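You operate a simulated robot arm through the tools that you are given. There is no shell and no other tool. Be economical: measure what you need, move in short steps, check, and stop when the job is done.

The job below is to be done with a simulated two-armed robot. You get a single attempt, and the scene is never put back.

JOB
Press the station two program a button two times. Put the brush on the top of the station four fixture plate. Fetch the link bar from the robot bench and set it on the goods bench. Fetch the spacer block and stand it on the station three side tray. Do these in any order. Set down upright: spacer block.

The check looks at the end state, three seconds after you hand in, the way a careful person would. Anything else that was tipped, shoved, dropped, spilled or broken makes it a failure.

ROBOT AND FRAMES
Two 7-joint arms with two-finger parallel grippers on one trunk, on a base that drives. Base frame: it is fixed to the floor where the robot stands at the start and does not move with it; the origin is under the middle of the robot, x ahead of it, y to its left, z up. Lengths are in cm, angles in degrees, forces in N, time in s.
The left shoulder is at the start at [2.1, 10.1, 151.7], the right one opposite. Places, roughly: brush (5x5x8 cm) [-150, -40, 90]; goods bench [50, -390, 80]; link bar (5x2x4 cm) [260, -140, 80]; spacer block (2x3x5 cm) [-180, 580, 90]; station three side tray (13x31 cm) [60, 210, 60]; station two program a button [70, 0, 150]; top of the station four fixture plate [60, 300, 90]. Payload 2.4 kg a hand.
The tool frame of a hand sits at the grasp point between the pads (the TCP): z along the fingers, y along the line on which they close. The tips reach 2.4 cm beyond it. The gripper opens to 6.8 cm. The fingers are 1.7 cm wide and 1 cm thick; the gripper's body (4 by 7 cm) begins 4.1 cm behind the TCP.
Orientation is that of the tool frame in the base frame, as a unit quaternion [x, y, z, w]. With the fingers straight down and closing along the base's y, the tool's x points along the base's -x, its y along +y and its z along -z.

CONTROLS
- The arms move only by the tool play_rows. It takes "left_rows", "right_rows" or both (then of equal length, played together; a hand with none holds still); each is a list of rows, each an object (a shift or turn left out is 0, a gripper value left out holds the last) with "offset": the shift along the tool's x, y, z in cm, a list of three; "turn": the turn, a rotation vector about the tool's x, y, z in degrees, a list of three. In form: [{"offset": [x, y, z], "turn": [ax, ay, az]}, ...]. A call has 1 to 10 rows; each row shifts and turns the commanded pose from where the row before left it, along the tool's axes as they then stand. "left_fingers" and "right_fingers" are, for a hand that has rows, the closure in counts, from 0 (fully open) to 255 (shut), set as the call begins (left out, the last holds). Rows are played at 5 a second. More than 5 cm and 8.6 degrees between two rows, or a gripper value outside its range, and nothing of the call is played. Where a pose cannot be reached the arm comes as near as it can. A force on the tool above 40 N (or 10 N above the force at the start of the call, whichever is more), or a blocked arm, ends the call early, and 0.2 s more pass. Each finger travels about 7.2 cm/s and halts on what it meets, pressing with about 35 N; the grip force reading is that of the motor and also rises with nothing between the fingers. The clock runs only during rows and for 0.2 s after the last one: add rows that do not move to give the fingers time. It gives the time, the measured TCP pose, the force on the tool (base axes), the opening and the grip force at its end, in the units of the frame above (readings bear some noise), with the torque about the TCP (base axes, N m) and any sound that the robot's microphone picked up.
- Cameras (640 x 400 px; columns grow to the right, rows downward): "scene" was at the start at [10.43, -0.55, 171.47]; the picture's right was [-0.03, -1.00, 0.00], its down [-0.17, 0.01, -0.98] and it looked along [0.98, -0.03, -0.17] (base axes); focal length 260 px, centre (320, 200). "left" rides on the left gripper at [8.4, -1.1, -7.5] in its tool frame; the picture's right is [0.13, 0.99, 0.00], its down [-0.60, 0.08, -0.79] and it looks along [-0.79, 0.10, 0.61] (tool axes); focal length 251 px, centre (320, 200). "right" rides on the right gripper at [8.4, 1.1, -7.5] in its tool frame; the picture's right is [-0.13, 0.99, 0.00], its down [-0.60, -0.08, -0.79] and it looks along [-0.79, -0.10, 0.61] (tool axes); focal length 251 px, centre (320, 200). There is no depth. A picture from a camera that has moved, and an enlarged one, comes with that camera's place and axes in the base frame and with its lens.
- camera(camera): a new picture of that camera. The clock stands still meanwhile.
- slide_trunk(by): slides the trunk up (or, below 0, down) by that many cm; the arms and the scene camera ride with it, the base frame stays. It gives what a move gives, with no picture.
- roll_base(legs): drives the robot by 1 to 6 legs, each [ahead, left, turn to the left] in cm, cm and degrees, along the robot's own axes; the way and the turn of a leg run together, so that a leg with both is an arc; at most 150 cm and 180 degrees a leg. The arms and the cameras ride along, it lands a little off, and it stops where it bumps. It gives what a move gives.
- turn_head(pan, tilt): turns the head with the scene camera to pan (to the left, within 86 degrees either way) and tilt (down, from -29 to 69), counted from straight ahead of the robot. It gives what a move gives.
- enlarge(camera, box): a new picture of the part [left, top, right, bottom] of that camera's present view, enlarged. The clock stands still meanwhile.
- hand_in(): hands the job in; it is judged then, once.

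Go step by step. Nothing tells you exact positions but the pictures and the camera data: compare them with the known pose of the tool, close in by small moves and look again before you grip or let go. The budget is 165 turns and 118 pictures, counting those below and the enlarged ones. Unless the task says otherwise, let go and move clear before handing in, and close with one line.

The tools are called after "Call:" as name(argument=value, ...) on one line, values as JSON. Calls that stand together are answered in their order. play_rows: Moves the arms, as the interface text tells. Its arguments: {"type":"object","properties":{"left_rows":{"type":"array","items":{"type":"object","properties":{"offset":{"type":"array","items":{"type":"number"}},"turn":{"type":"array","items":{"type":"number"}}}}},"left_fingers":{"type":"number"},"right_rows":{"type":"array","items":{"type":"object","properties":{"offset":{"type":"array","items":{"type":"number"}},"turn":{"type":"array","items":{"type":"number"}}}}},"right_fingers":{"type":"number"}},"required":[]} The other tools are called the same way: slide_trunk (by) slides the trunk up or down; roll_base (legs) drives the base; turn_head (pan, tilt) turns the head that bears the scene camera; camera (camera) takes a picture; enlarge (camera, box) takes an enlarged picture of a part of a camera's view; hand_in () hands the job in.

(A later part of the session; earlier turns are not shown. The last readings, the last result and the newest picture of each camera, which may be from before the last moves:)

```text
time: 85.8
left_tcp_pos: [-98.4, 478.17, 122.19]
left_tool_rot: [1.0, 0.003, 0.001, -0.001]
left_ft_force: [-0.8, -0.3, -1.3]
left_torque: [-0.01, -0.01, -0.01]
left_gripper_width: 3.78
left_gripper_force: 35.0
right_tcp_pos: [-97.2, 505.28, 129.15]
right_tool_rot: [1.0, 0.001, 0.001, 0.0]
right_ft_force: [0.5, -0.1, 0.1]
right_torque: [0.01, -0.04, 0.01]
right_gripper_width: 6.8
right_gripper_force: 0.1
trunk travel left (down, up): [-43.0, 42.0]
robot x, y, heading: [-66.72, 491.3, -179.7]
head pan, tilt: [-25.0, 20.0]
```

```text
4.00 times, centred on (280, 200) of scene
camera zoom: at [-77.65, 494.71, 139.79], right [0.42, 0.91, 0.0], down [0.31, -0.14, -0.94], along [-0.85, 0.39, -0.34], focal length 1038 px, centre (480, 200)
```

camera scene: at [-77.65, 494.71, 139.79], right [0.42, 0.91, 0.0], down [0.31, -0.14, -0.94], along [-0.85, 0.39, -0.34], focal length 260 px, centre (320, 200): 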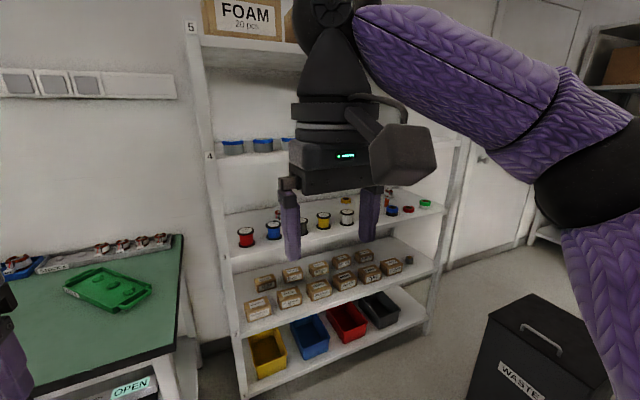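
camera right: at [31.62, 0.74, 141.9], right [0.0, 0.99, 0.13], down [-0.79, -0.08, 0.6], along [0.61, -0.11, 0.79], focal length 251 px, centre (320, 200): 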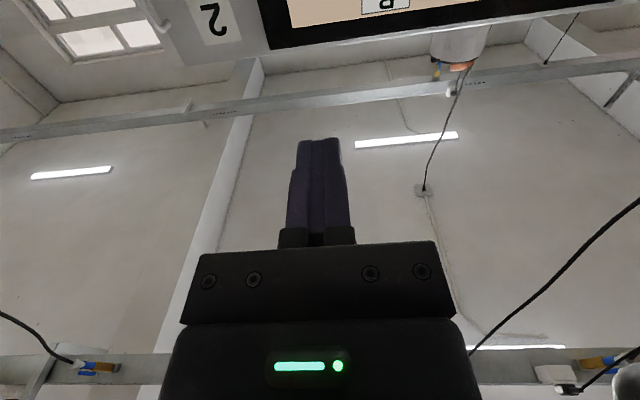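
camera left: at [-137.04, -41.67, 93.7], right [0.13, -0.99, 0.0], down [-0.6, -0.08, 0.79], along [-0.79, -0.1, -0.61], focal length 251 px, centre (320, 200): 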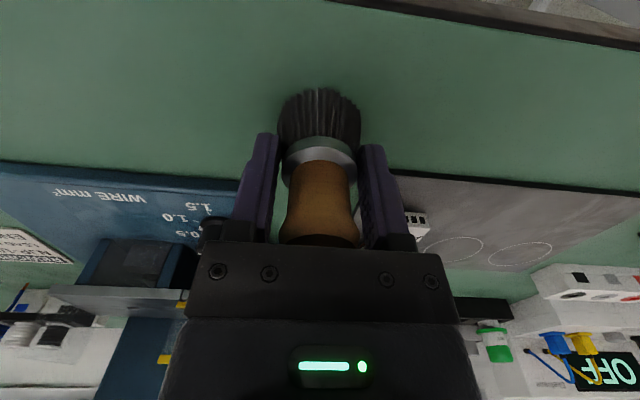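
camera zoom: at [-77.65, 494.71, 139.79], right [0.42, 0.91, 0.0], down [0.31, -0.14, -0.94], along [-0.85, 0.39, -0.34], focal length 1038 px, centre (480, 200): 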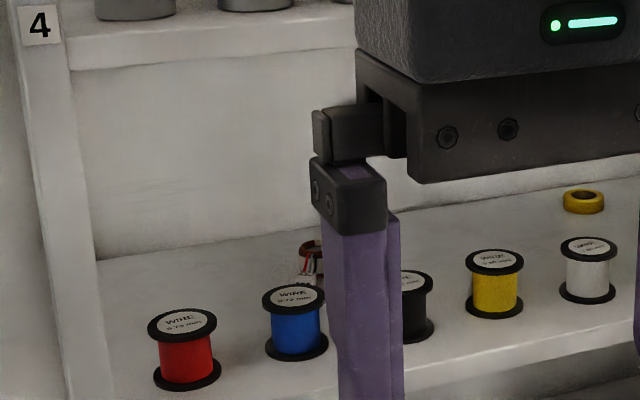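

The orange block behind the blue tape, at about [-187, 587, 85–90] on the middle shelf, should be the spacer. The waste bin stands near, so I check it before going closer.

Call:
turn_head(pan=-35, tilt=45)

Call:
camera(camera="scene")

```text
time: 86.7
left_tcp_pos: [-98.51, 478.19, 122.15]
left_tool_rot: [1.0, 0.003, -0.001, 0.0]
left_ft_force: [-0.1, 0.9, -0.8]
left_torque: [0.04, 0.0, 0.0]
left_gripper_width: 3.79
left_gripper_force: 35.0
right_tcp_pos: [-97.19, 505.28, 129.08]
right_tool_rot: [1.0, 0.001, 0.0, -0.001]
right_ft_force: [0.0, 0.2, 0.1]
right_torque: [-0.02, 0.0, 0.02]
right_gripper_width: 6.79
right_gripper_force: 0.1
trunk travel left (down, up): [-43.0, 42.0]
robot x, y, heading: [-66.66, 491.07, -179.6]
head pan, tilt: [-35.0, 45.0]
```

```text
89 pictures are left
camera scene: at [-75.88, 495.43, 135.93], right [0.57, 0.82, 0.0], down [0.58, -0.4, -0.71], along [-0.58, 0.4, -0.71], focal length 260 px, centre (320, 200)
```

scene: 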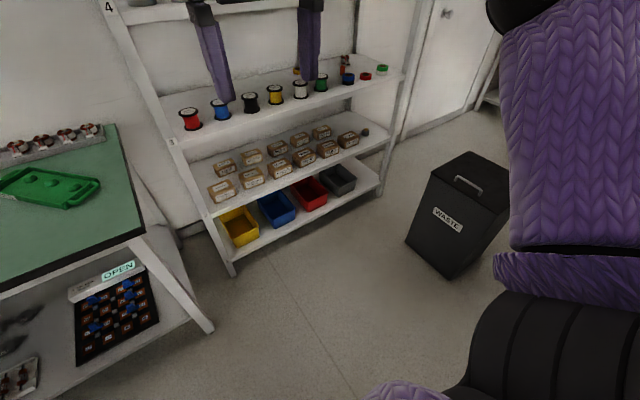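

Bin occupies x −126…−94, y > 595, and the shelf front is x ≈ −166. The hand must enter the shelf pitched with its camera on top, so I try spinning the right hand half a turn here in free space.

Call:
play_rows(right_rows=[{"turn": [0, 0, 8.5]}, {"turn": [0, 0, 8.5]}, {"turn": [0, 0, 8.5]}, {"turn": [0, 0, 8.5]}, {"turn": [0, 0, 8.5]}, {"turn": [0, 0, 8.5]}, {"turn": [0, 0, 8.5]}, {"turn": [0, 0, 8.5]}, {"turn": [0, 0, 8.5]}, {"turn": [0, 0, 8.5]}])

Call:
play_rows(right_rows=[{"turn": [0, 0, 8.5]}, {"turn": [0, 0, 8.5]}, {"turn": [0, 0, 8.5]}, {"turn": [0, 0, 8.5]}, {"turn": [0, 0, 8.5]}, {"turn": [0, 0, 8.5]}, {"turn": [0, 0, 8.5]}, {"turn": [0, 0, 8.5]}, {"turn": [0, 0, 8.5]}, {"turn": [0, 0, 8.5]}])

```text
time: 88.9
left_tcp_pos: [-98.56, 478.12, 122.35]
left_tool_rot: [1.0, 0.002, -0.001, -0.001]
left_ft_force: [-0.8, 0.0, 0.1]
left_torque: [0.01, -0.03, 0.04]
left_gripper_width: 3.77
left_gripper_force: 34.4
right_tcp_pos: [-97.08, 505.29, 129.27]
right_tool_rot: [0.736, -0.677, 0.001, -0.001]
right_ft_force: [-0.3, 0.3, -0.1]
right_torque: [0.01, -0.01, -0.03]
right_gripper_width: 6.77
right_gripper_force: 0.1
trunk travel left (down, up): [-43.0, 42.0]
robot x, y, heading: [-66.6, 491.43, -179.8]
head pan, tilt: [-35.0, 45.0]
```

```text
time: 91.1
left_tcp_pos: [-98.43, 478.19, 122.28]
left_tool_rot: [1.0, 0.003, 0.0, -0.001]
left_ft_force: [0.5, 0.7, -0.5]
left_torque: [0.0, 0.04, 0.03]
left_gripper_width: 3.79
left_gripper_force: 34.8
right_tcp_pos: [-104.51, 509.41, 134.4]
right_tool_rot: [-0.14, 0.99, 0.0, -0.001]
right_ft_force: [-0.2, -0.5, 0.3]
right_torque: [0.02, -0.01, 0.02]
right_gripper_width: 6.78
right_gripper_force: 0.1
right hand out of reach, approached as far as the arm can: row 7, 8, 9, 10
trunk travel left (down, up): [-43.0, 42.0]
robot x, y, heading: [-66.65, 491.01, -179.6]
head pan, tilt: [-35.0, 45.0]
```

Nearly the whole spin is reached. Now pitch the fingers up toward the shelf direction and finish the spin.

Call:
play_rows(right_rows=[{"turn": [0, 8.3, 0]}, {"turn": [0, 8.3, 0]}, {"turn": [0, 8.3, 0]}, {"turn": [0, 8.3, 0]}, {"turn": [0, 8.3, 0]}, {"turn": [0, 8.3, 0]}, {}, {}])

Call:
camera(camera="scene")

```text
time: 92.9
left_tcp_pos: [-98.44, 478.22, 122.24]
left_tool_rot: [1.0, 0.003, 0.0, -0.001]
left_ft_force: [0.4, 0.3, -1.3]
left_torque: [0.01, -0.02, -0.02]
left_gripper_width: 3.79
left_gripper_force: 34.6
right_tcp_pos: [-111.11, 514.08, 139.66]
right_tool_rot: [-0.129, 0.897, -0.061, -0.418]
right_ft_force: [0.4, -0.5, 0.2]
right_torque: [0.0, 0.01, 0.01]
right_gripper_width: 6.79
right_gripper_force: 0.0
right hand out of reach, approached as far as the arm can: row 1, 2, 3, 4, 5, 6
trunk travel left (down, up): [-43.0, 42.0]
robot x, y, heading: [-66.61, 491.07, -179.9]
head pan, tilt: [-35.0, 45.0]
```

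```text
88 pictures are left
camera scene: at [-75.87, 495.44, 135.92], right [0.57, 0.82, 0.0], down [0.58, -0.4, -0.71], along [-0.58, 0.4, -0.71], focal length 260 px, centre (320, 200)
```

scene: 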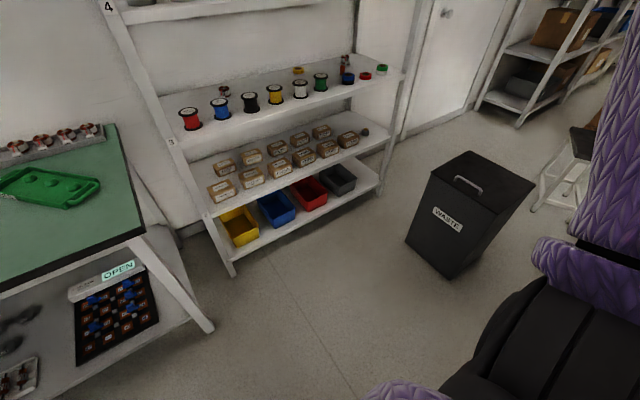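

The hand now points forward-down with the camera above (16° to the left). I test lowering and extending it in free space to see that this posture reaches down.

Call:
play_rows(right_rows=[{"offset": [-1.5, 0, 3.8]}, {"offset": [-1.5, 0, 3.8]}, {"offset": [-1.5, 0, 3.8]}, {"offset": [-1.5, 0, 3.8]}, {"offset": [-1.5, 0, 3.8]}, {}])

```text
time: 94.3
left_tcp_pos: [-98.45, 478.24, 122.41]
left_tool_rot: [1.0, 0.002, 0.001, -0.002]
left_ft_force: [0.4, 0.3, -0.9]
left_torque: [0.03, 0.01, 0.0]
left_gripper_width: 3.76
left_gripper_force: 34.7
right_tcp_pos: [-121.13, 512.13, 122.41]
right_tool_rot: [-0.127, 0.898, -0.059, -0.418]
right_ft_force: [0.7, -0.2, -0.6]
right_torque: [-0.03, 0.0, 0.0]
right_gripper_width: 6.78
right_gripper_force: 0.1
right hand out of reach, approached as far as the arm can: row 1, 2
trunk travel left (down, up): [-43.0, 42.0]
robot x, y, heading: [-66.28, 490.92, -179.8]
head pan, tilt: [-35.0, 45.0]
```

Posture works. I extend it further to keep the base away from the shelf, and tuck the left hand (with brush) up and back.

Call:
play_rows(left_rows=[{"offset": [4, 0, -3]}, {"offset": [4, 0, -3]}, {"offset": [0, 0, -4]}, {"offset": [0, 0, -4]}, {}], right_rows=[{"offset": [1.92, 0, 2.3]}, {"offset": [1.92, 0, 2.3]}, {"offset": [1.92, 0, 2.3]}, {"offset": [1.92, 0, 2.3]}, {}])

```text
time: 95.5
left_tcp_pos: [-90.56, 478.05, 136.27]
left_tool_rot: [1.0, 0.003, 0.0, -0.001]
left_ft_force: [0.7, 0.5, -0.4]
left_torque: [-0.01, -0.01, 0.0]
left_gripper_width: 3.78
left_gripper_force: 34.8
right_tcp_pos: [-126.64, 509.48, 121.65]
right_tool_rot: [-0.127, 0.898, -0.059, -0.418]
right_ft_force: [0.2, 0.4, 0.7]
right_torque: [0.03, -0.01, 0.0]
right_gripper_width: 6.81
right_gripper_force: 0.0
right hand out of reach, approached as far as the arm can: row 2, 3, 4
trunk travel left (down, up): [-43.0, 42.0]
robot x, y, heading: [-66.45, 491.14, -179.9]
head pan, tilt: [-35.0, 45.0]
```

Call:
slide_trunk(by=-30)

Call:
roll_base(legs=[[0, -50, 0], [0, 0, -16], [36, 0, 0]])

Call:
camera(camera="right")

Call:
turn_head(pan=-20, tilt=20)

Call:
camera(camera="scene")

```text
time: 98.5
left_tcp_pos: [-95.44, 478.23, 103.21]
left_tool_rot: [0.998, 0.002, 0.068, -0.001]
left_ft_force: [-0.3, 0.6, -0.9]
left_torque: [0.0, -0.01, 0.0]
left_gripper_width: 3.76
left_gripper_force: 34.9
right_tcp_pos: [-130.2, 509.53, 80.94]
right_tool_rot: [-0.12, 0.933, -0.069, -0.332]
right_ft_force: [0.2, -0.4, 0.2]
right_torque: [-0.04, 0.04, 0.01]
right_gripper_width: 6.78
right_gripper_force: 0.0
trunk travel left (down, up): [-13.0, 72.0]
robot x, y, heading: [-66.38, 491.14, -179.9]
head pan, tilt: [-35.0, 45.0]
```

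```text
time: 104.3
left_tcp_pos: [-132.93, 547.28, 103.22]
left_tool_rot: [0.988, -0.138, 0.067, 0.009]
left_ft_force: [0.9, 0.2, 0.1]
left_torque: [-0.03, 0.0, 0.01]
left_gripper_width: 3.71
left_gripper_force: 34.8
right_tcp_pos: [-157.51, 587.16, 80.9]
right_tool_rot: [0.012, 0.941, -0.022, -0.339]
right_ft_force: [1.0, 0.1, 0.0]
right_torque: [0.01, 0.01, 0.02]
right_gripper_width: 6.82
right_gripper_force: 0.0
trunk travel left (down, up): [-13.0, 72.0]
robot x, y, heading: [-101.55, 551.42, 164.0]
head pan, tilt: [-35.0, 45.0]
```

```text
87 pictures are left
camera right: at [-159.1, 588.78, 91.92], right [0.11, 0.99, -0.13], down [0.97, -0.07, 0.23], along [0.22, -0.15, -0.96], focal length 251 px, centre (320, 200)
```

right: 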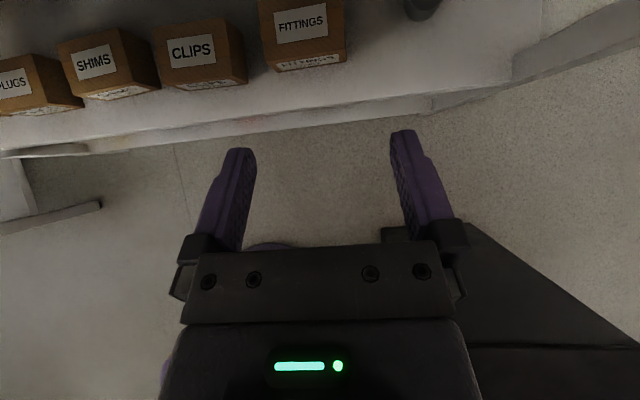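

```text
time: 105.2
left_tcp_pos: [-132.97, 547.3, 103.26]
left_tool_rot: [0.988, -0.138, 0.067, 0.008]
left_ft_force: [-0.2, 0.1, 0.5]
left_torque: [0.0, 0.02, 0.0]
left_gripper_width: 3.75
left_gripper_force: 34.9
right_tcp_pos: [-157.43, 587.1, 80.98]
right_tool_rot: [0.012, 0.94, -0.022, -0.339]
right_ft_force: [1.1, -0.2, -0.2]
right_torque: [-0.02, 0.02, 0.0]
right_gripper_width: 6.8
right_gripper_force: 0.0
trunk travel left (down, up): [-13.0, 72.0]
robot x, y, heading: [-101.22, 551.91, 163.9]
head pan, tilt: [-20.0, 20.0]
```

```text
86 pictures are left
camera scene: at [-117.84, 559.31, 109.32], right [0.59, 0.81, 0.0], down [0.28, -0.2, -0.94], along [-0.76, 0.55, -0.34], focal length 260 px, centre (320, 200)
```

scene: 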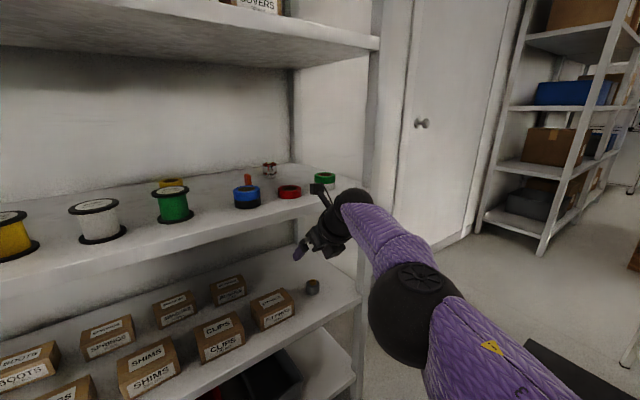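

The trunk slide sagged the hand posture a little (z 81, steeper). I zoom on the spacer for a second bearing.

Call:
enlarge(camera="scene", box=[200, 140, 360, 240])

Call:
turn_head(pan=-30, tilt=69)

Call:
camera(camera="scene")

```text
4.00 times, centred on (280, 190) of scene
camera zoom: at [-117.84, 559.31, 109.32], right [0.59, 0.81, 0.0], down [0.28, -0.2, -0.94], along [-0.76, 0.55, -0.34], focal length 1038 px, centre (480, 240)
```

zoom: 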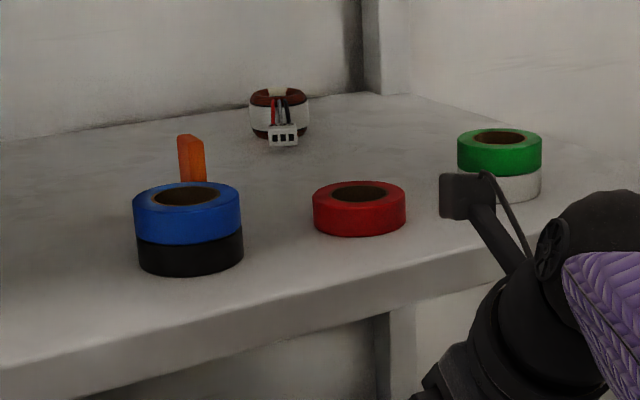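

```text
time: 106.4
left_tcp_pos: [-132.88, 547.28, 103.3]
left_tool_rot: [0.988, -0.137, 0.068, 0.008]
left_ft_force: [-0.1, -1.0, 0.0]
left_torque: [0.01, 0.03, 0.01]
left_gripper_width: 3.78
left_gripper_force: 35.4
right_tcp_pos: [-157.49, 587.2, 80.88]
right_tool_rot: [0.012, 0.94, -0.022, -0.34]
right_ft_force: [0.8, -0.5, -0.3]
right_torque: [-0.02, -0.01, 0.02]
right_gripper_width: 6.82
right_gripper_force: 0.1
trunk travel left (down, up): [-13.0, 72.0]
robot x, y, heading: [-101.31, 551.51, 164.3]
head pan, tilt: [-30.0, 68.8]
```

```text
84 pictures are left
camera scene: at [-114.2, 557.85, 102.58], right [0.72, 0.69, 0.0], down [0.65, -0.67, -0.36], along [-0.25, 0.26, -0.93], focal length 260 px, centre (320, 200)
```

scene: 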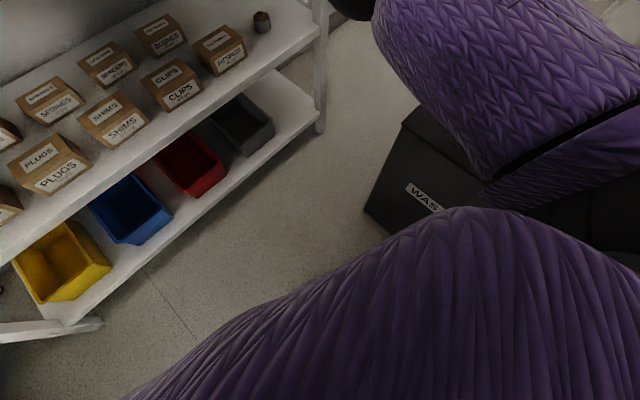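

Spacer triangulates to about [-182, 582.3], standing 88–93, thin side along y. I raise the trunk so the hand clears the shelf edge and tapes, tuck the left hand a bit more, and narrow the right opening.

Call:
slide_trunk(by=14)

Call:
play_rows(left_rows=[{"offset": [3, 0, 0]}, {"offset": [2, 0, 0]}], right_rows=[{}, {}], right_fingers=75)

```text
time: 108.0
left_tcp_pos: [-132.97, 547.22, 117.17]
left_tool_rot: [0.988, -0.138, 0.067, 0.01]
left_ft_force: [-0.1, 0.6, -0.9]
left_torque: [0.04, -0.02, 0.01]
left_gripper_width: 3.75
left_gripper_force: 35.2
right_tcp_pos: [-155.78, 586.75, 101.14]
right_tool_rot: [0.006, 0.921, -0.009, -0.389]
right_ft_force: [-0.3, 0.1, 0.3]
right_torque: [-0.02, -0.02, 0.03]
right_gripper_width: 6.8
right_gripper_force: 0.0
trunk travel left (down, up): [-27.0, 58.0]
robot x, y, heading: [-101.84, 551.98, 164.2]
head pan, tilt: [-30.0, 68.8]
```

```text
time: 108.6
left_tcp_pos: [-128.13, 545.93, 117.98]
left_tool_rot: [0.988, -0.138, 0.067, 0.01]
left_ft_force: [-0.4, 0.5, -0.4]
left_torque: [0.01, -0.02, -0.02]
left_gripper_width: 3.72
left_gripper_force: 34.8
right_tcp_pos: [-155.74, 586.63, 101.08]
right_tool_rot: [0.007, 0.922, -0.008, -0.388]
right_ft_force: [0.1, 0.6, -0.1]
right_torque: [0.04, 0.0, -0.01]
right_gripper_width: 4.79
right_gripper_force: 0.0
trunk travel left (down, up): [-27.0, 58.0]
robot x, y, heading: [-101.11, 550.94, 163.9]
head pan, tilt: [-30.0, 68.8]
```

Call:
play_rows(right_rows=[{"offset": [-2.2, 0, 2.1]}, {}])

Call:
roll_base(legs=[[0, 11.5, 0], [12, 0, 0]])

Call:
camera(camera="right")

Call:
turn_head(pan=-10, tilt=15)

Call:
camera(camera="scene")

```text
time: 109.2
left_tcp_pos: [-128.16, 546.01, 117.93]
left_tool_rot: [0.988, -0.138, 0.067, 0.008]
left_ft_force: [0.2, 0.6, -0.4]
left_torque: [-0.02, -0.02, 0.01]
left_gripper_width: 3.74
left_gripper_force: 35.4
right_tcp_pos: [-155.97, 586.86, 98.14]
right_tool_rot: [0.006, 0.922, -0.009, -0.388]
right_ft_force: [0.9, -0.6, 0.2]
right_torque: [-0.01, 0.01, -0.02]
right_gripper_width: 4.79
right_gripper_force: 0.1
trunk travel left (down, up): [-27.0, 58.0]
robot x, y, heading: [-101.44, 551.4, 164.1]
head pan, tilt: [-30.0, 68.8]
```

```text
time: 111.3
left_tcp_pos: [-142.67, 538.19, 117.88]
left_tool_rot: [0.988, -0.138, 0.068, 0.009]
left_ft_force: [-0.5, 0.2, -1.1]
left_torque: [0.0, -0.01, 0.0]
left_gripper_width: 3.76
left_gripper_force: 34.9
right_tcp_pos: [-170.56, 579.01, 98.2]
right_tool_rot: [0.006, 0.922, -0.009, -0.388]
right_ft_force: [-0.1, 0.1, 0.1]
right_torque: [0.01, 0.01, 0.03]
right_gripper_width: 4.79
right_gripper_force: 0.1
trunk travel left (down, up): [-27.0, 58.0]
robot x, y, heading: [-115.95, 543.63, 164.2]
head pan, tilt: [-30.0, 68.8]
```

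```text
83 pictures are left
camera right: at [-171.01, 580.28, 109.31], right [0.09, 0.99, -0.11], down [0.99, -0.08, 0.13], along [0.12, -0.12, -0.99], focal length 251 px, centre (320, 200)
```

right: 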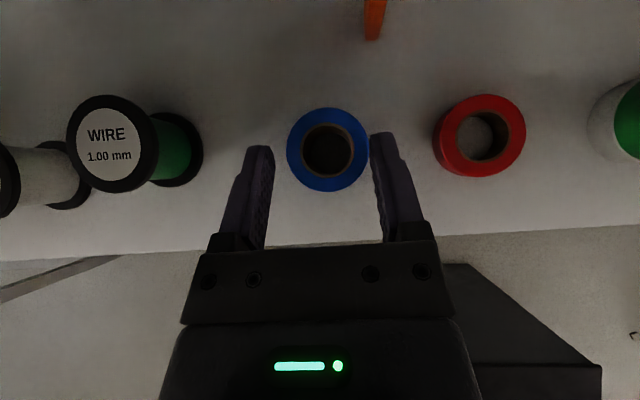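

```text
time: 112.5
left_tcp_pos: [-142.68, 538.04, 117.85]
left_tool_rot: [0.988, -0.138, 0.067, 0.009]
left_ft_force: [0.4, -0.2, -1.6]
left_torque: [0.02, 0.02, -0.01]
left_gripper_width: 3.73
left_gripper_force: 34.4
right_tcp_pos: [-170.46, 578.88, 98.13]
right_tool_rot: [0.006, 0.922, -0.009, -0.388]
right_ft_force: [0.5, -0.3, -0.4]
right_torque: [0.02, -0.01, 0.02]
right_gripper_width: 4.77
right_gripper_force: 0.1
trunk travel left (down, up): [-27.0, 58.0]
robot x, y, heading: [-116.0, 544.16, 164.0]
head pan, tilt: [-10.0, 15.0]
```

```text
82 pictures are left
camera scene: at [-129.61, 549.12, 124.44], right [0.44, 0.9, 0.0], down [0.23, -0.11, -0.97], along [-0.87, 0.42, -0.26], focal length 260 px, centre (320, 200)
```

scene: 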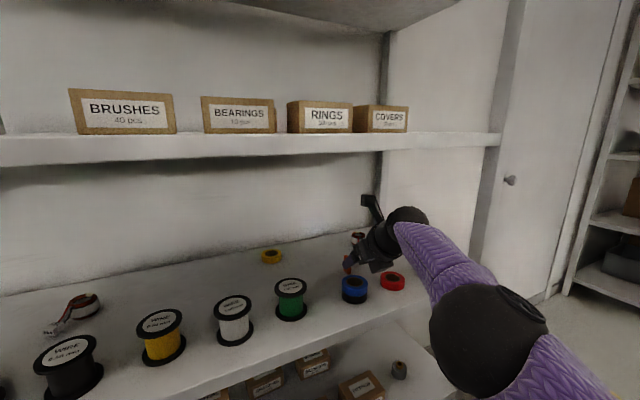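

Spacer front edge seen directly: centre about [-182, 582.9]. Drive 12 cm ahead with tips still above the tapes, then look again.

Call:
roll_base(legs=[[11.5, -0.6, 0]])

Call:
camera(camera="right")

Call:
camera(camera="scene")

```text
time: 113.7
left_tcp_pos: [-153.57, 541.87, 117.88]
left_tool_rot: [0.988, -0.138, 0.068, 0.009]
left_ft_force: [0.5, -0.7, -0.2]
left_torque: [-0.03, -0.03, -0.03]
left_gripper_width: 3.75
left_gripper_force: 34.9
right_tcp_pos: [-181.4, 582.79, 98.03]
right_tool_rot: [0.006, 0.922, -0.009, -0.388]
right_ft_force: [0.6, 0.3, -0.3]
right_torque: [0.04, 0.04, 0.01]
right_gripper_width: 4.78
right_gripper_force: 0.1
trunk travel left (down, up): [-27.0, 58.0]
robot x, y, heading: [-126.8, 547.62, 163.9]
head pan, tilt: [-10.0, 15.0]
```

```text
81 pictures are left
camera right: at [-181.9, 584.08, 109.31], right [0.09, 0.99, -0.11], down [0.99, -0.08, 0.13], along [0.12, -0.12, -0.99], focal length 251 px, centre (320, 200)
```

right: 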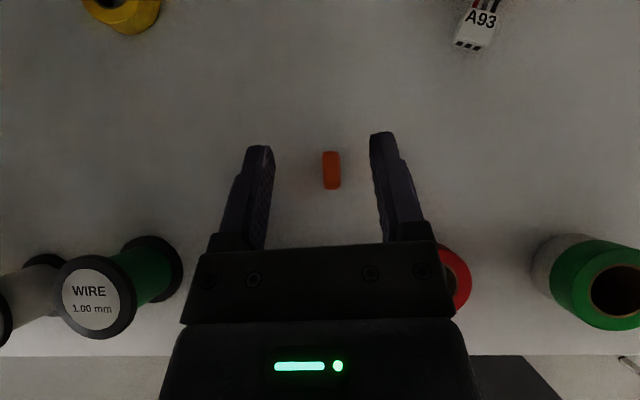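

```text
80 pictures are left
camera scene: at [-140.56, 552.9, 124.44], right [0.44, 0.9, 0.0], down [0.23, -0.11, -0.97], along [-0.87, 0.42, -0.26], focal length 260 px, centre (320, 200)
```

scene: 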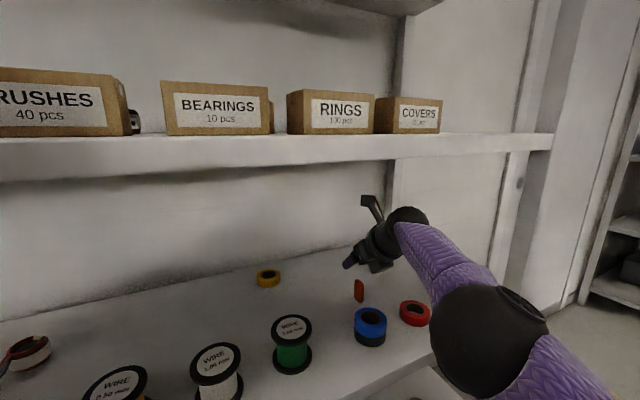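

The block is between the fingers as seen from above, 1.4 × 2.7 cm. Lower straight to z ≈ 91.

Call:
play_rows(right_rows=[{"offset": [-1.15, 0, 1.26]}, {"offset": [-1.15, 0, 1.26]}, {"offset": [-1.15, 0, 1.26]}, {"offset": [-1.15, 0, 1.26]}, {}])

Call:
camera(camera="right")

Call:
enlarge(camera="scene", box=[300, 200, 460, 300])

```text
time: 114.9
left_tcp_pos: [-153.65, 541.99, 117.88]
left_tool_rot: [0.988, -0.138, 0.068, 0.009]
left_ft_force: [0.6, -0.7, -0.3]
left_torque: [0.01, -0.01, 0.0]
left_gripper_width: 3.73
left_gripper_force: 34.6
right_tcp_pos: [-181.79, 582.66, 91.28]
right_tool_rot: [0.006, 0.922, -0.009, -0.388]
right_ft_force: [-0.6, -0.5, -0.3]
right_torque: [0.01, 0.01, -0.01]
right_gripper_width: 4.8
right_gripper_force: 0.0
trunk travel left (down, up): [-27.0, 58.0]
robot x, y, heading: [-126.51, 547.54, 164.1]
head pan, tilt: [-10.0, 15.0]
```

```text
79 pictures are left
camera right: at [-182.25, 583.97, 102.47], right [0.09, 0.99, -0.11], down [0.99, -0.08, 0.12], along [0.11, -0.12, -0.99], focal length 251 px, centre (320, 200)
```

right: 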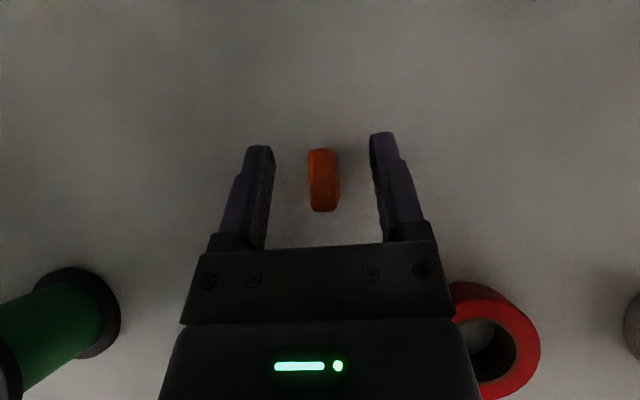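

```text
4.00 times, centred on (380, 250) of scene
camera zoom: at [-140.53, 552.89, 124.45], right [0.44, 0.9, 0.0], down [0.23, -0.11, -0.97], along [-0.87, 0.42, -0.26], focal length 1038 px, centre (80, 0)
```

zoom: 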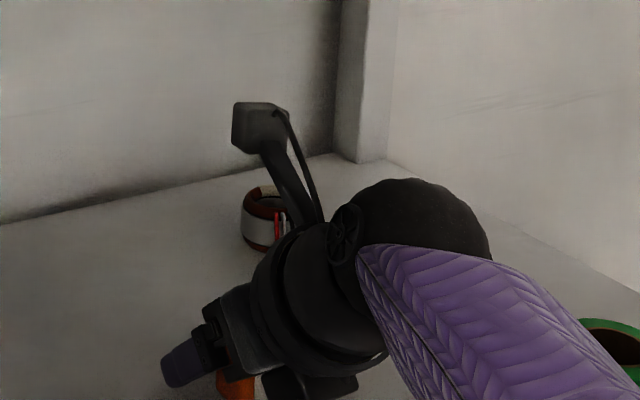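

TCP projects onto the block's centre. Close the fingers.

Call:
play_rows(right_rows=[{}, {}, {}, {}], right_fingers=255)

Call:
play_rows(right_rows=[{"offset": [1.4, 0, -1.4]}, {"offset": [1.7, 0, -1.7]}, {"offset": [1.7, 0, -1.7]}, {}])

Call:
camera(camera="right")

```text
time: 115.9
left_tcp_pos: [-153.54, 541.93, 117.94]
left_tool_rot: [0.988, -0.138, 0.068, 0.01]
left_ft_force: [0.8, -0.4, -0.5]
left_torque: [-0.01, 0.01, -0.02]
left_gripper_width: 3.72
left_gripper_force: 35.2
right_tcp_pos: [-181.8, 582.75, 91.27]
right_tool_rot: [0.007, 0.922, -0.008, -0.388]
right_ft_force: [-0.9, -0.6, 0.3]
right_torque: [-0.03, -0.01, 0.04]
right_gripper_width: 0.97
right_gripper_force: 31.2
trunk travel left (down, up): [-27.0, 58.0]
robot x, y, heading: [-126.6, 547.43, 164.2]
head pan, tilt: [-10.0, 15.0]
```

```text
time: 116.9
left_tcp_pos: [-153.55, 541.98, 117.99]
left_tool_rot: [0.988, -0.138, 0.068, 0.01]
left_ft_force: [0.9, 1.0, -0.9]
left_torque: [0.01, -0.01, -0.01]
left_gripper_width: 3.73
left_gripper_force: 34.4
right_tcp_pos: [-181.56, 582.77, 98.19]
right_tool_rot: [0.006, 0.922, -0.008, -0.388]
right_ft_force: [0.1, 0.2, 0.1]
right_torque: [0.0, 0.0, 0.0]
right_gripper_width: 0.97
right_gripper_force: 30.5
trunk travel left (down, up): [-27.0, 58.0]
robot x, y, heading: [-126.92, 547.56, 164.0]
head pan, tilt: [-10.0, 15.0]
```

```text
77 pictures are left
camera right: at [-182.07, 584.04, 109.31], right [0.09, 0.99, -0.11], down [0.99, -0.08, 0.13], along [0.12, -0.12, -0.99], focal length 251 px, centre (320, 200)
```

right: 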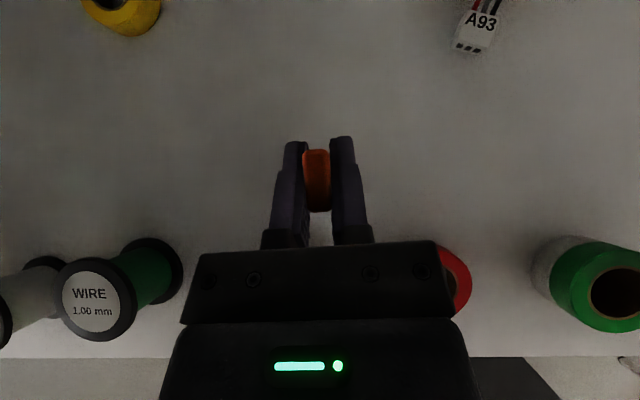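

Spacer held. Lift is clear; back straight out of the shelf, then turn to face down the aisle.

Call:
roll_base(legs=[[-45, 0, 0]])

Call:
slide_trunk(by=12)

Call:
roll_base(legs=[[0, 0, 106]])

Call:
turn_head(pan=30, tilt=20)

Call:
camera(camera="scene")

Call:
camera(camera="right")

```text
time: 119.6
left_tcp_pos: [-110.26, 529.44, 117.97]
left_tool_rot: [0.988, -0.139, 0.068, 0.008]
left_ft_force: [0.4, 0.5, -1.2]
left_torque: [0.06, 0.01, -0.01]
left_gripper_width: 3.71
left_gripper_force: 34.8
right_tcp_pos: [-138.18, 570.39, 98.07]
right_tool_rot: [0.008, 0.922, -0.007, -0.388]
right_ft_force: [0.0, -0.3, 0.2]
right_torque: [-0.01, 0.01, 0.0]
right_gripper_width: 0.98
right_gripper_force: 31.2
trunk travel left (down, up): [-27.0, 58.0]
robot x, y, heading: [-83.55, 535.05, 163.7]
head pan, tilt: [-10.0, 15.0]
```

```text
time: 121.1
left_tcp_pos: [-110.24, 529.4, 129.93]
left_tool_rot: [0.988, -0.139, 0.067, 0.009]
left_ft_force: [-0.3, 0.5, -0.6]
left_torque: [-0.02, 0.01, -0.02]
left_gripper_width: 3.73
left_gripper_force: 35.0
right_tcp_pos: [-136.97, 570.0, 113.72]
right_tool_rot: [0.003, 0.91, 0.001, -0.415]
right_ft_force: [0.4, 0.1, 0.1]
right_torque: [0.02, -0.01, 0.01]
right_gripper_width: 0.98
right_gripper_force: 31.3
trunk travel left (down, up): [-39.0, 46.0]
robot x, y, heading: [-83.41, 535.17, 164.0]
head pan, tilt: [-10.0, 15.0]
```

```text
time: 126.0
left_tcp_pos: [-70.89, 510.74, 130.02]
left_tool_rot: [0.707, 0.704, 0.048, -0.049]
left_ft_force: [-0.9, -0.5, -1.7]
left_torque: [-0.04, -0.03, -0.02]
left_gripper_width: 3.73
left_gripper_force: 34.5
right_tcp_pos: [-102.61, 474.07, 113.72]
right_tool_rot: [0.725, -0.551, 0.331, 0.25]
right_ft_force: [-0.4, -0.2, 0.7]
right_torque: [0.02, 0.03, 0.01]
right_gripper_width: 0.98
right_gripper_force: 31.2
trunk travel left (down, up): [-39.0, 46.0]
robot x, y, heading: [-83.15, 535.2, -90.4]
head pan, tilt: [-10.0, 15.0]
```

```text
time: 127.0
left_tcp_pos: [-70.9, 510.82, 129.97]
left_tool_rot: [0.707, 0.704, 0.048, -0.048]
left_ft_force: [0.5, -0.2, -0.3]
left_torque: [0.04, 0.01, 0.03]
left_gripper_width: 3.7
left_gripper_force: 35.0
right_tcp_pos: [-102.59, 473.98, 113.88]
right_tool_rot: [0.724, -0.551, 0.331, 0.251]
right_ft_force: [0.3, -0.2, -0.4]
right_torque: [0.0, -0.02, 0.01]
right_gripper_width: 0.98
right_gripper_force: 31.0
trunk travel left (down, up): [-39.0, 46.0]
robot x, y, heading: [-83.4, 534.57, -90.2]
head pan, tilt: [30.0, 20.0]
```

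```text
76 pictures are left
camera scene: at [-78.87, 523.35, 135.76], right [-0.87, -0.49, 0.0], down [-0.17, 0.3, -0.94], along [0.46, -0.82, -0.34], focal length 260 px, centre (320, 200)
```

scene: 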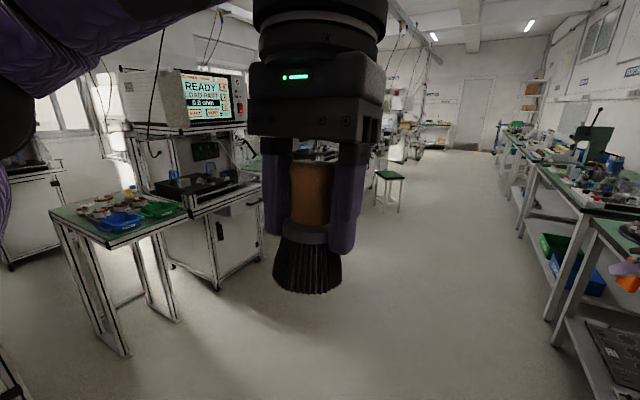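

```text
75 pictures are left
camera right: at [-103.66, 473.84, 124.96], right [-0.98, -0.18, -0.1], down [-0.19, 0.98, 0.07], along [0.09, 0.08, -0.99], focal length 251 px, centre (320, 200)
```

right: 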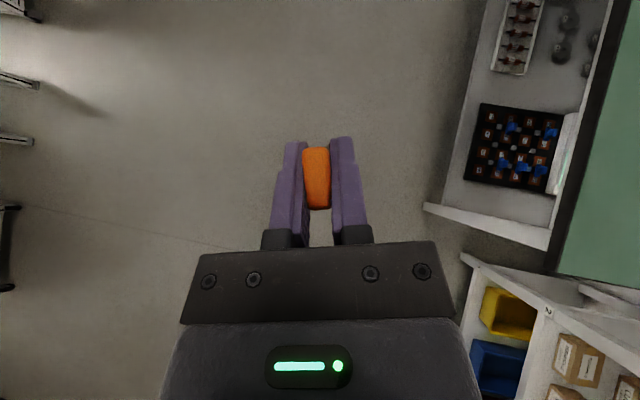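

Spacer is firmly held. I drive along the aisle to station four and turn to face it.

Call:
roll_base(legs=[[0, 18, 0], [150, 0, 0], [92, 0, 0]])

Call:
turn_head(pan=80, tilt=30)

Call:
camera(camera="scene")

```text
time: 140.1
left_tcp_pos: [-53.59, 268.34, 129.89]
left_tool_rot: [0.705, 0.706, 0.048, -0.048]
left_ft_force: [-0.2, 0.3, -0.6]
left_torque: [0.02, 0.02, -0.01]
left_gripper_width: 3.69
left_gripper_force: 34.1
right_tcp_pos: [-85.23, 231.23, 113.76]
right_tool_rot: [0.725, -0.55, 0.331, 0.25]
right_ft_force: [-0.7, -0.6, -0.9]
right_torque: [-0.02, 0.0, -0.02]
right_gripper_width: 0.99
right_gripper_force: 31.4
trunk travel left (down, up): [-39.0, 46.0]
robot x, y, heading: [-66.27, 292.23, -89.9]
head pan, tilt: [30.0, 20.0]
```

```text
time: 141.2
left_tcp_pos: [-53.56, 268.24, 130.0]
left_tool_rot: [0.705, 0.706, 0.048, -0.048]
left_ft_force: [-0.3, -1.2, 0.2]
left_torque: [0.0, 0.0, 0.01]
left_gripper_width: 3.68
left_gripper_force: 35.0
right_tcp_pos: [-85.17, 231.25, 113.76]
right_tool_rot: [0.726, -0.549, 0.331, 0.249]
right_ft_force: [0.3, 0.2, -0.5]
right_torque: [0.0, -0.02, 0.0]
right_gripper_width: 0.99
right_gripper_force: 31.2
trunk travel left (down, up): [-39.0, 46.0]
robot x, y, heading: [-66.36, 292.25, -90.0]
head pan, tilt: [80.0, 30.0]
```

```text
74 pictures are left
camera scene: at [-57.45, 287.15, 134.16], right [-0.18, -0.98, 0.0], down [-0.49, 0.09, -0.87], along [0.85, -0.15, -0.5], focal length 260 px, centre (320, 200)
```

scene: 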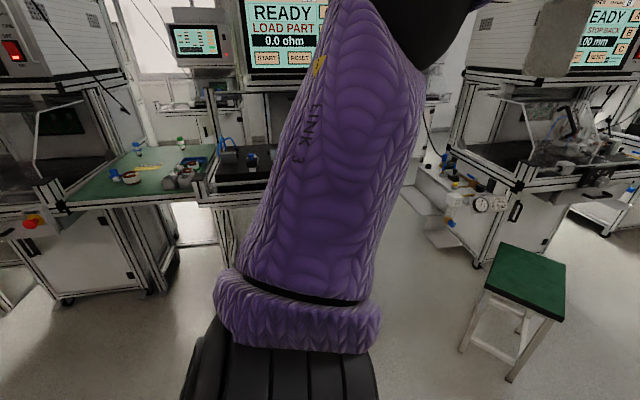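

Call:
roll_base(legs=[[0, 0, 90]])

Call:
turn_head(pan=5, tilt=25)

Call:
camera(camera="scene")

```text
time: 145.4
left_tcp_pos: [-42.25, 305.13, 130.02]
left_tool_rot: [0.0, 0.998, 0.001, -0.068]
left_ft_force: [0.1, -0.2, -1.2]
left_torque: [0.0, 0.02, 0.0]
left_gripper_width: 3.67
left_gripper_force: 35.2
right_tcp_pos: [-5.37, 273.58, 113.76]
right_tool_rot: [0.901, 0.124, 0.411, -0.058]
right_ft_force: [0.3, 0.7, 0.7]
right_torque: [0.01, -0.02, 0.02]
right_gripper_width: 0.97
right_gripper_force: 30.8
trunk travel left (down, up): [-39.0, 46.0]
robot x, y, heading: [-66.33, 292.18, -0.2]
head pan, tilt: [80.0, 30.0]
```

```text
time: 146.9
left_tcp_pos: [-42.31, 305.17, 129.89]
left_tool_rot: [0.0, 0.998, -0.001, -0.068]
left_ft_force: [0.4, 1.2, -0.1]
left_torque: [-0.01, 0.01, -0.02]
left_gripper_width: 3.66
left_gripper_force: 35.4
right_tcp_pos: [-5.29, 273.49, 113.71]
right_tool_rot: [0.901, 0.125, 0.411, -0.058]
right_ft_force: [-0.2, 0.3, -0.3]
right_torque: [0.02, 0.01, 0.01]
right_gripper_width: 0.98
right_gripper_force: 31.0
trunk travel left (down, up): [-39.0, 46.0]
robot x, y, heading: [-66.3, 292.37, -0.3]
head pan, tilt: [5.0, 25.0]
```

```text
73 pictures are left
camera scene: at [-53.86, 292.86, 134.95], right [0.09, -1.0, 0.0], down [-0.42, -0.04, -0.91], along [0.9, 0.08, -0.42], focal length 260 px, centre (320, 200)
```

scene: 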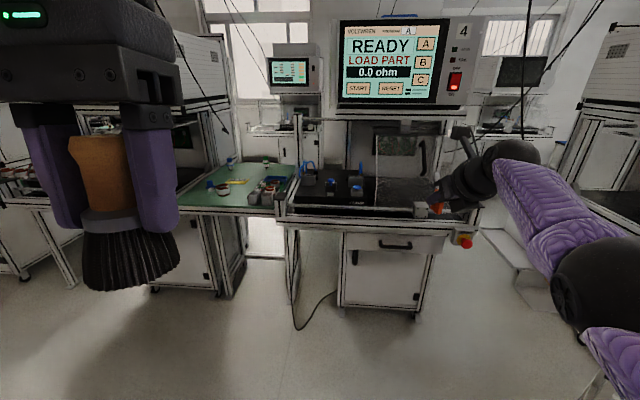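

Call:
enlarge(camera="scene", box=[270, 120, 470, 245])

```text
3.20 times, centred on (370, 182) of scene
camera zoom: at [-53.86, 292.86, 134.95], right [0.09, -1.0, 0.0], down [-0.42, -0.04, -0.91], along [0.9, 0.08, -0.42], focal length 830 px, centre (160, 256)
```

zoom: 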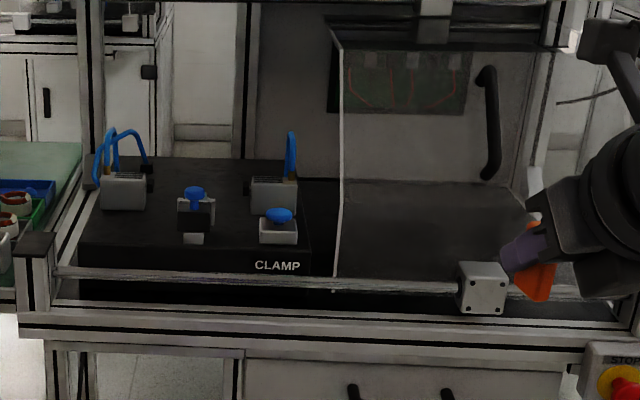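

The fixture plate is the raised black block (about x 46–84, y 282–312, top ≈ 90), with a free patch at its front-left. But the right hand with the spacer sticks out, so I do the station three tray first; looking at it.

Call:
turn_head(pan=-38, tilt=28)

Call:
camera(camera="scene")

```text
time: 148.0
left_tcp_pos: [-42.2, 305.05, 129.92]
left_tool_rot: [0.001, 0.998, 0.0, -0.068]
left_ft_force: [-0.3, -0.5, 0.3]
left_torque: [0.0, 0.02, 0.0]
left_gripper_width: 3.65
left_gripper_force: 34.8
right_tcp_pos: [-5.4, 273.59, 113.75]
right_tool_rot: [0.901, 0.124, 0.411, -0.057]
right_ft_force: [0.3, -0.2, -0.2]
right_torque: [-0.03, -0.03, 0.0]
right_gripper_width: 0.99
right_gripper_force: 30.8
trunk travel left (down, up): [-39.0, 46.0]
robot x, y, heading: [-66.7, 292.1, 0.0]
head pan, tilt: [-38.0, 28.0]
```

```text
71 pictures are left
camera scene: at [-55.85, 286.45, 134.47], right [-0.62, -0.79, 0.0], down [-0.37, 0.29, -0.88], along [0.7, -0.54, -0.47], focal length 260 px, centre (320, 200)
```

scene: 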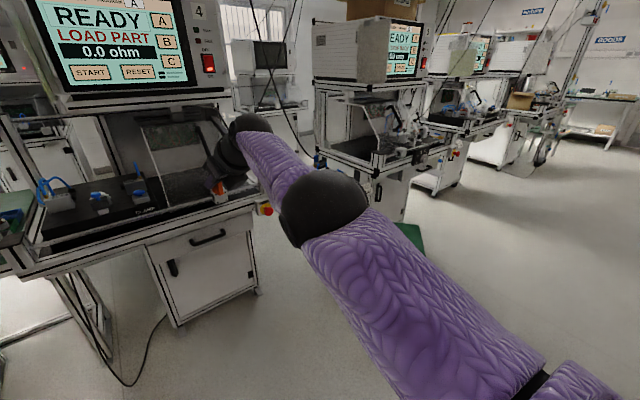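

Call:
roll_base(legs=[[0, -62, 0]])

Call:
turn_head(pan=5, tilt=30)

Call:
camera(camera="scene")

```text
time: 151.5
left_tcp_pos: [-42.33, 243.05, 130.01]
left_tool_rot: [0.0, 0.998, -0.001, -0.067]
left_ft_force: [0.5, -0.3, -0.1]
left_torque: [-0.01, 0.03, 0.01]
left_gripper_width: 3.64
left_gripper_force: 35.0
right_tcp_pos: [-5.58, 211.55, 113.66]
right_tool_rot: [0.901, 0.124, 0.411, -0.058]
right_ft_force: [-0.9, 0.3, -0.4]
right_torque: [0.0, -0.01, -0.02]
right_gripper_width: 0.98
right_gripper_force: 30.9
trunk travel left (down, up): [-39.0, 46.0]
robot x, y, heading: [-66.53, 230.53, 0.1]
head pan, tilt: [-38.0, 28.0]
```

```text
time: 152.6
left_tcp_pos: [-42.31, 243.24, 129.88]
left_tool_rot: [0.001, 0.998, 0.0, -0.068]
left_ft_force: [0.1, -0.1, -0.2]
left_torque: [0.0, 0.01, -0.07]
left_gripper_width: 3.65
left_gripper_force: 34.7
right_tcp_pos: [-5.4, 211.73, 113.82]
right_tool_rot: [0.902, 0.124, 0.41, -0.058]
right_ft_force: [0.0, 0.6, -0.7]
right_torque: [0.01, 0.03, 0.01]
right_gripper_width: 0.99
right_gripper_force: 30.4
trunk travel left (down, up): [-39.0, 46.0]
robot x, y, heading: [-66.61, 230.56, -0.1]
head pan, tilt: [5.0, 30.0]
```

```text
70 pictures are left
camera scene: at [-54.16, 231.03, 134.16], right [0.08, -1.0, 0.0], down [-0.5, -0.04, -0.87], along [0.86, 0.07, -0.5], focal length 260 px, centre (320, 200)
```

scene: 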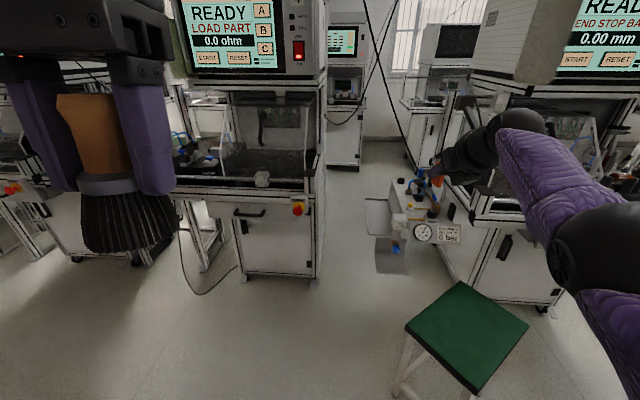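

Call:
enlarge(camera="scene", box=[340, 160, 500, 285])

```text
3.20 times, centred on (420, 222) of scene
camera zoom: at [-54.16, 231.03, 134.16], right [0.08, -1.0, 0.0], down [-0.5, -0.04, -0.87], along [0.86, 0.07, -0.5], focal length 830 px, centre (0, 128)
```

zoom: 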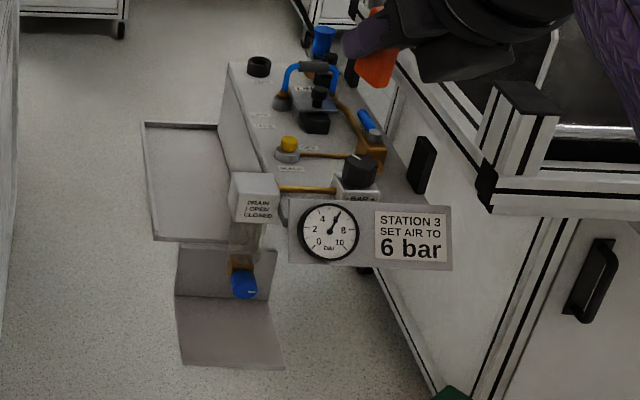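

The side tray is the flat rimmed plate left of station 3's manifold, around x 36–68, y 198–210, z ≈ 65. I angle the base 16° right so the hand points along +x and approach to a standoff, lowering the trunk.

Call:
roll_base(legs=[[0, 0, -16], [0, 20, 0], [34, 0, 0]])

Call:
slide_trunk(by=-20)

Call:
camera(camera="right")

Call:
camera(camera="scene")

```text
time: 156.9
left_tcp_pos: [-1.73, 245.89, 129.9]
left_tool_rot: [0.141, 0.988, 0.009, -0.068]
left_ft_force: [0.4, 0.2, -0.4]
left_torque: [0.02, 0.01, -0.02]
left_gripper_width: 3.64
left_gripper_force: 35.4
right_tcp_pos: [25.13, 205.23, 113.65]
right_tool_rot: [0.91, -0.004, 0.414, 0.001]
right_ft_force: [0.6, -0.2, -0.7]
right_torque: [0.01, 0.0, 0.0]
right_gripper_width: 0.99
right_gripper_force: 31.8
trunk travel left (down, up): [-39.0, 46.0]
robot x, y, heading: [-28.5, 240.14, -16.3]
head pan, tilt: [5.0, 30.0]
```

```text
time: 159.1
left_tcp_pos: [-1.05, 245.64, 109.65]
left_tool_rot: [0.14, 0.987, 0.01, -0.075]
left_ft_force: [0.7, -0.1, -0.7]
left_torque: [0.01, -0.01, 0.0]
left_gripper_width: 3.64
left_gripper_force: 35.1
right_tcp_pos: [26.95, 204.71, 87.03]
right_tool_rot: [0.932, -0.011, 0.363, -0.014]
right_ft_force: [0.3, -0.3, -0.2]
right_torque: [0.0, -0.05, -0.02]
right_gripper_width: 0.97
right_gripper_force: 31.1
trunk travel left (down, up): [-19.0, 66.0]
robot x, y, heading: [-28.36, 240.5, -16.2]
head pan, tilt: [5.0, 30.0]
```

```text
68 pictures are left
camera right: at [28.03, 203.11, 98.26], right [-0.1, -0.99, -0.12], down [-0.98, 0.08, 0.18], along [-0.16, 0.14, -0.98], focal length 251 px, centre (320, 200)
```

right: 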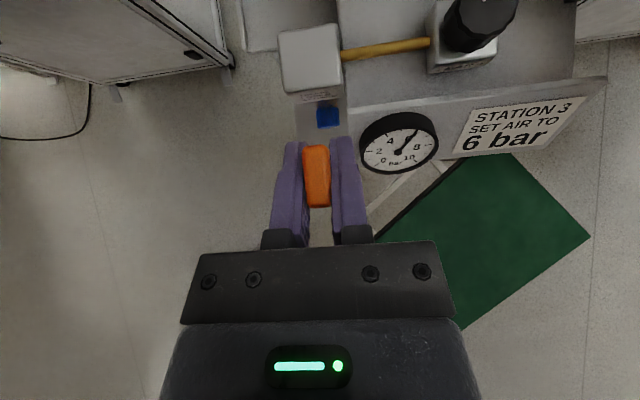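

```text
67 pictures are left
camera scene: at [-12.29, 236.2, 113.89], right [-0.2, -0.98, 0.0], down [-0.49, 0.1, -0.87], along [0.85, -0.17, -0.5], focal length 260 px, centre (320, 200)
```

scene: 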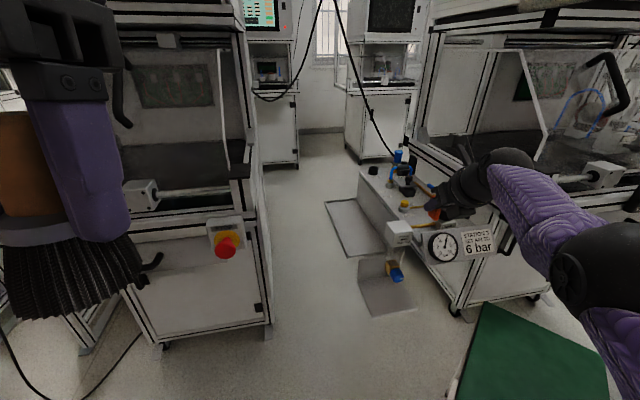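

Tray resolved: x 45–77, y 203–216, z ≈ 59–60; a drain valve stands at about [37, 206, 73], so I target [60, 211.5]. Raise/tuck the left hand, then strafe left and go ahead.

Call:
play_rows(left_rows=[{"offset": [3, 0, -3]}, {"offset": [3, 0, -3]}, {"offset": [0, 0, -4]}, {"offset": [0, 0, -4]}, {}])

Call:
roll_base(legs=[[0, 15.7, 0], [22, 0, 0]])

Call:
camera(camera="right")

Call:
camera(camera="scene")

```text
time: 160.3
left_tcp_pos: [-6.89, 241.26, 112.26]
left_tool_rot: [0.14, 0.987, 0.01, -0.075]
left_ft_force: [0.1, 0.6, 0.1]
left_torque: [-0.01, -0.03, 0.02]
left_gripper_width: 3.63
left_gripper_force: 34.2
left hand out of reach, approached as far as the arm can: row 1, 2, 3, 4
right_tcp_pos: [26.88, 204.56, 87.15]
right_tool_rot: [0.931, -0.011, 0.364, -0.014]
right_ft_force: [0.1, 0.4, 0.2]
right_torque: [0.02, 0.02, -0.02]
right_gripper_width: 0.98
right_gripper_force: 31.3
trunk travel left (down, up): [-19.0, 66.0]
robot x, y, heading: [-28.66, 240.17, -16.5]
head pan, tilt: [5.0, 30.0]
```

```text
time: 163.0
left_tcp_pos: [18.65, 250.1, 112.28]
left_tool_rot: [0.139, 0.987, 0.01, -0.074]
left_ft_force: [0.7, 0.7, 0.1]
left_torque: [0.0, 0.01, 0.0]
left_gripper_width: 3.63
left_gripper_force: 34.6
right_tcp_pos: [52.58, 213.44, 87.06]
right_tool_rot: [0.932, -0.01, 0.363, -0.014]
right_ft_force: [0.2, -0.4, -0.3]
right_torque: [0.02, -0.02, -0.02]
right_gripper_width: 0.95
right_gripper_force: 30.5
trunk travel left (down, up): [-19.0, 66.0]
robot x, y, heading: [-3.13, 249.52, -16.2]
head pan, tilt: [5.0, 30.0]
```

```text
66 pictures are left
camera right: at [53.65, 211.91, 98.22], right [-0.1, -0.99, -0.12], down [-0.98, 0.08, 0.18], along [-0.16, 0.14, -0.98], focal length 251 px, centre (320, 200)
```

right: 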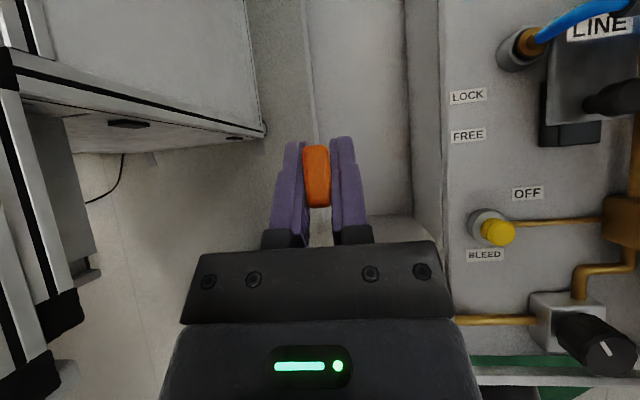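

```text
65 pictures are left
camera scene: at [13.3, 244.96, 113.88], right [-0.2, -0.98, 0.0], down [-0.49, 0.1, -0.87], along [0.85, -0.17, -0.5], focal length 260 px, centre (320, 200)
```

scene: 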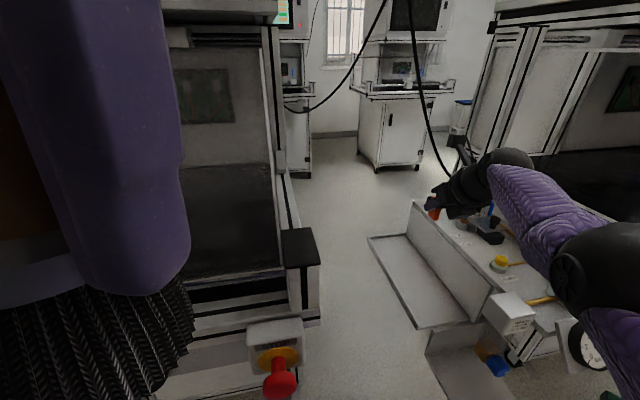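

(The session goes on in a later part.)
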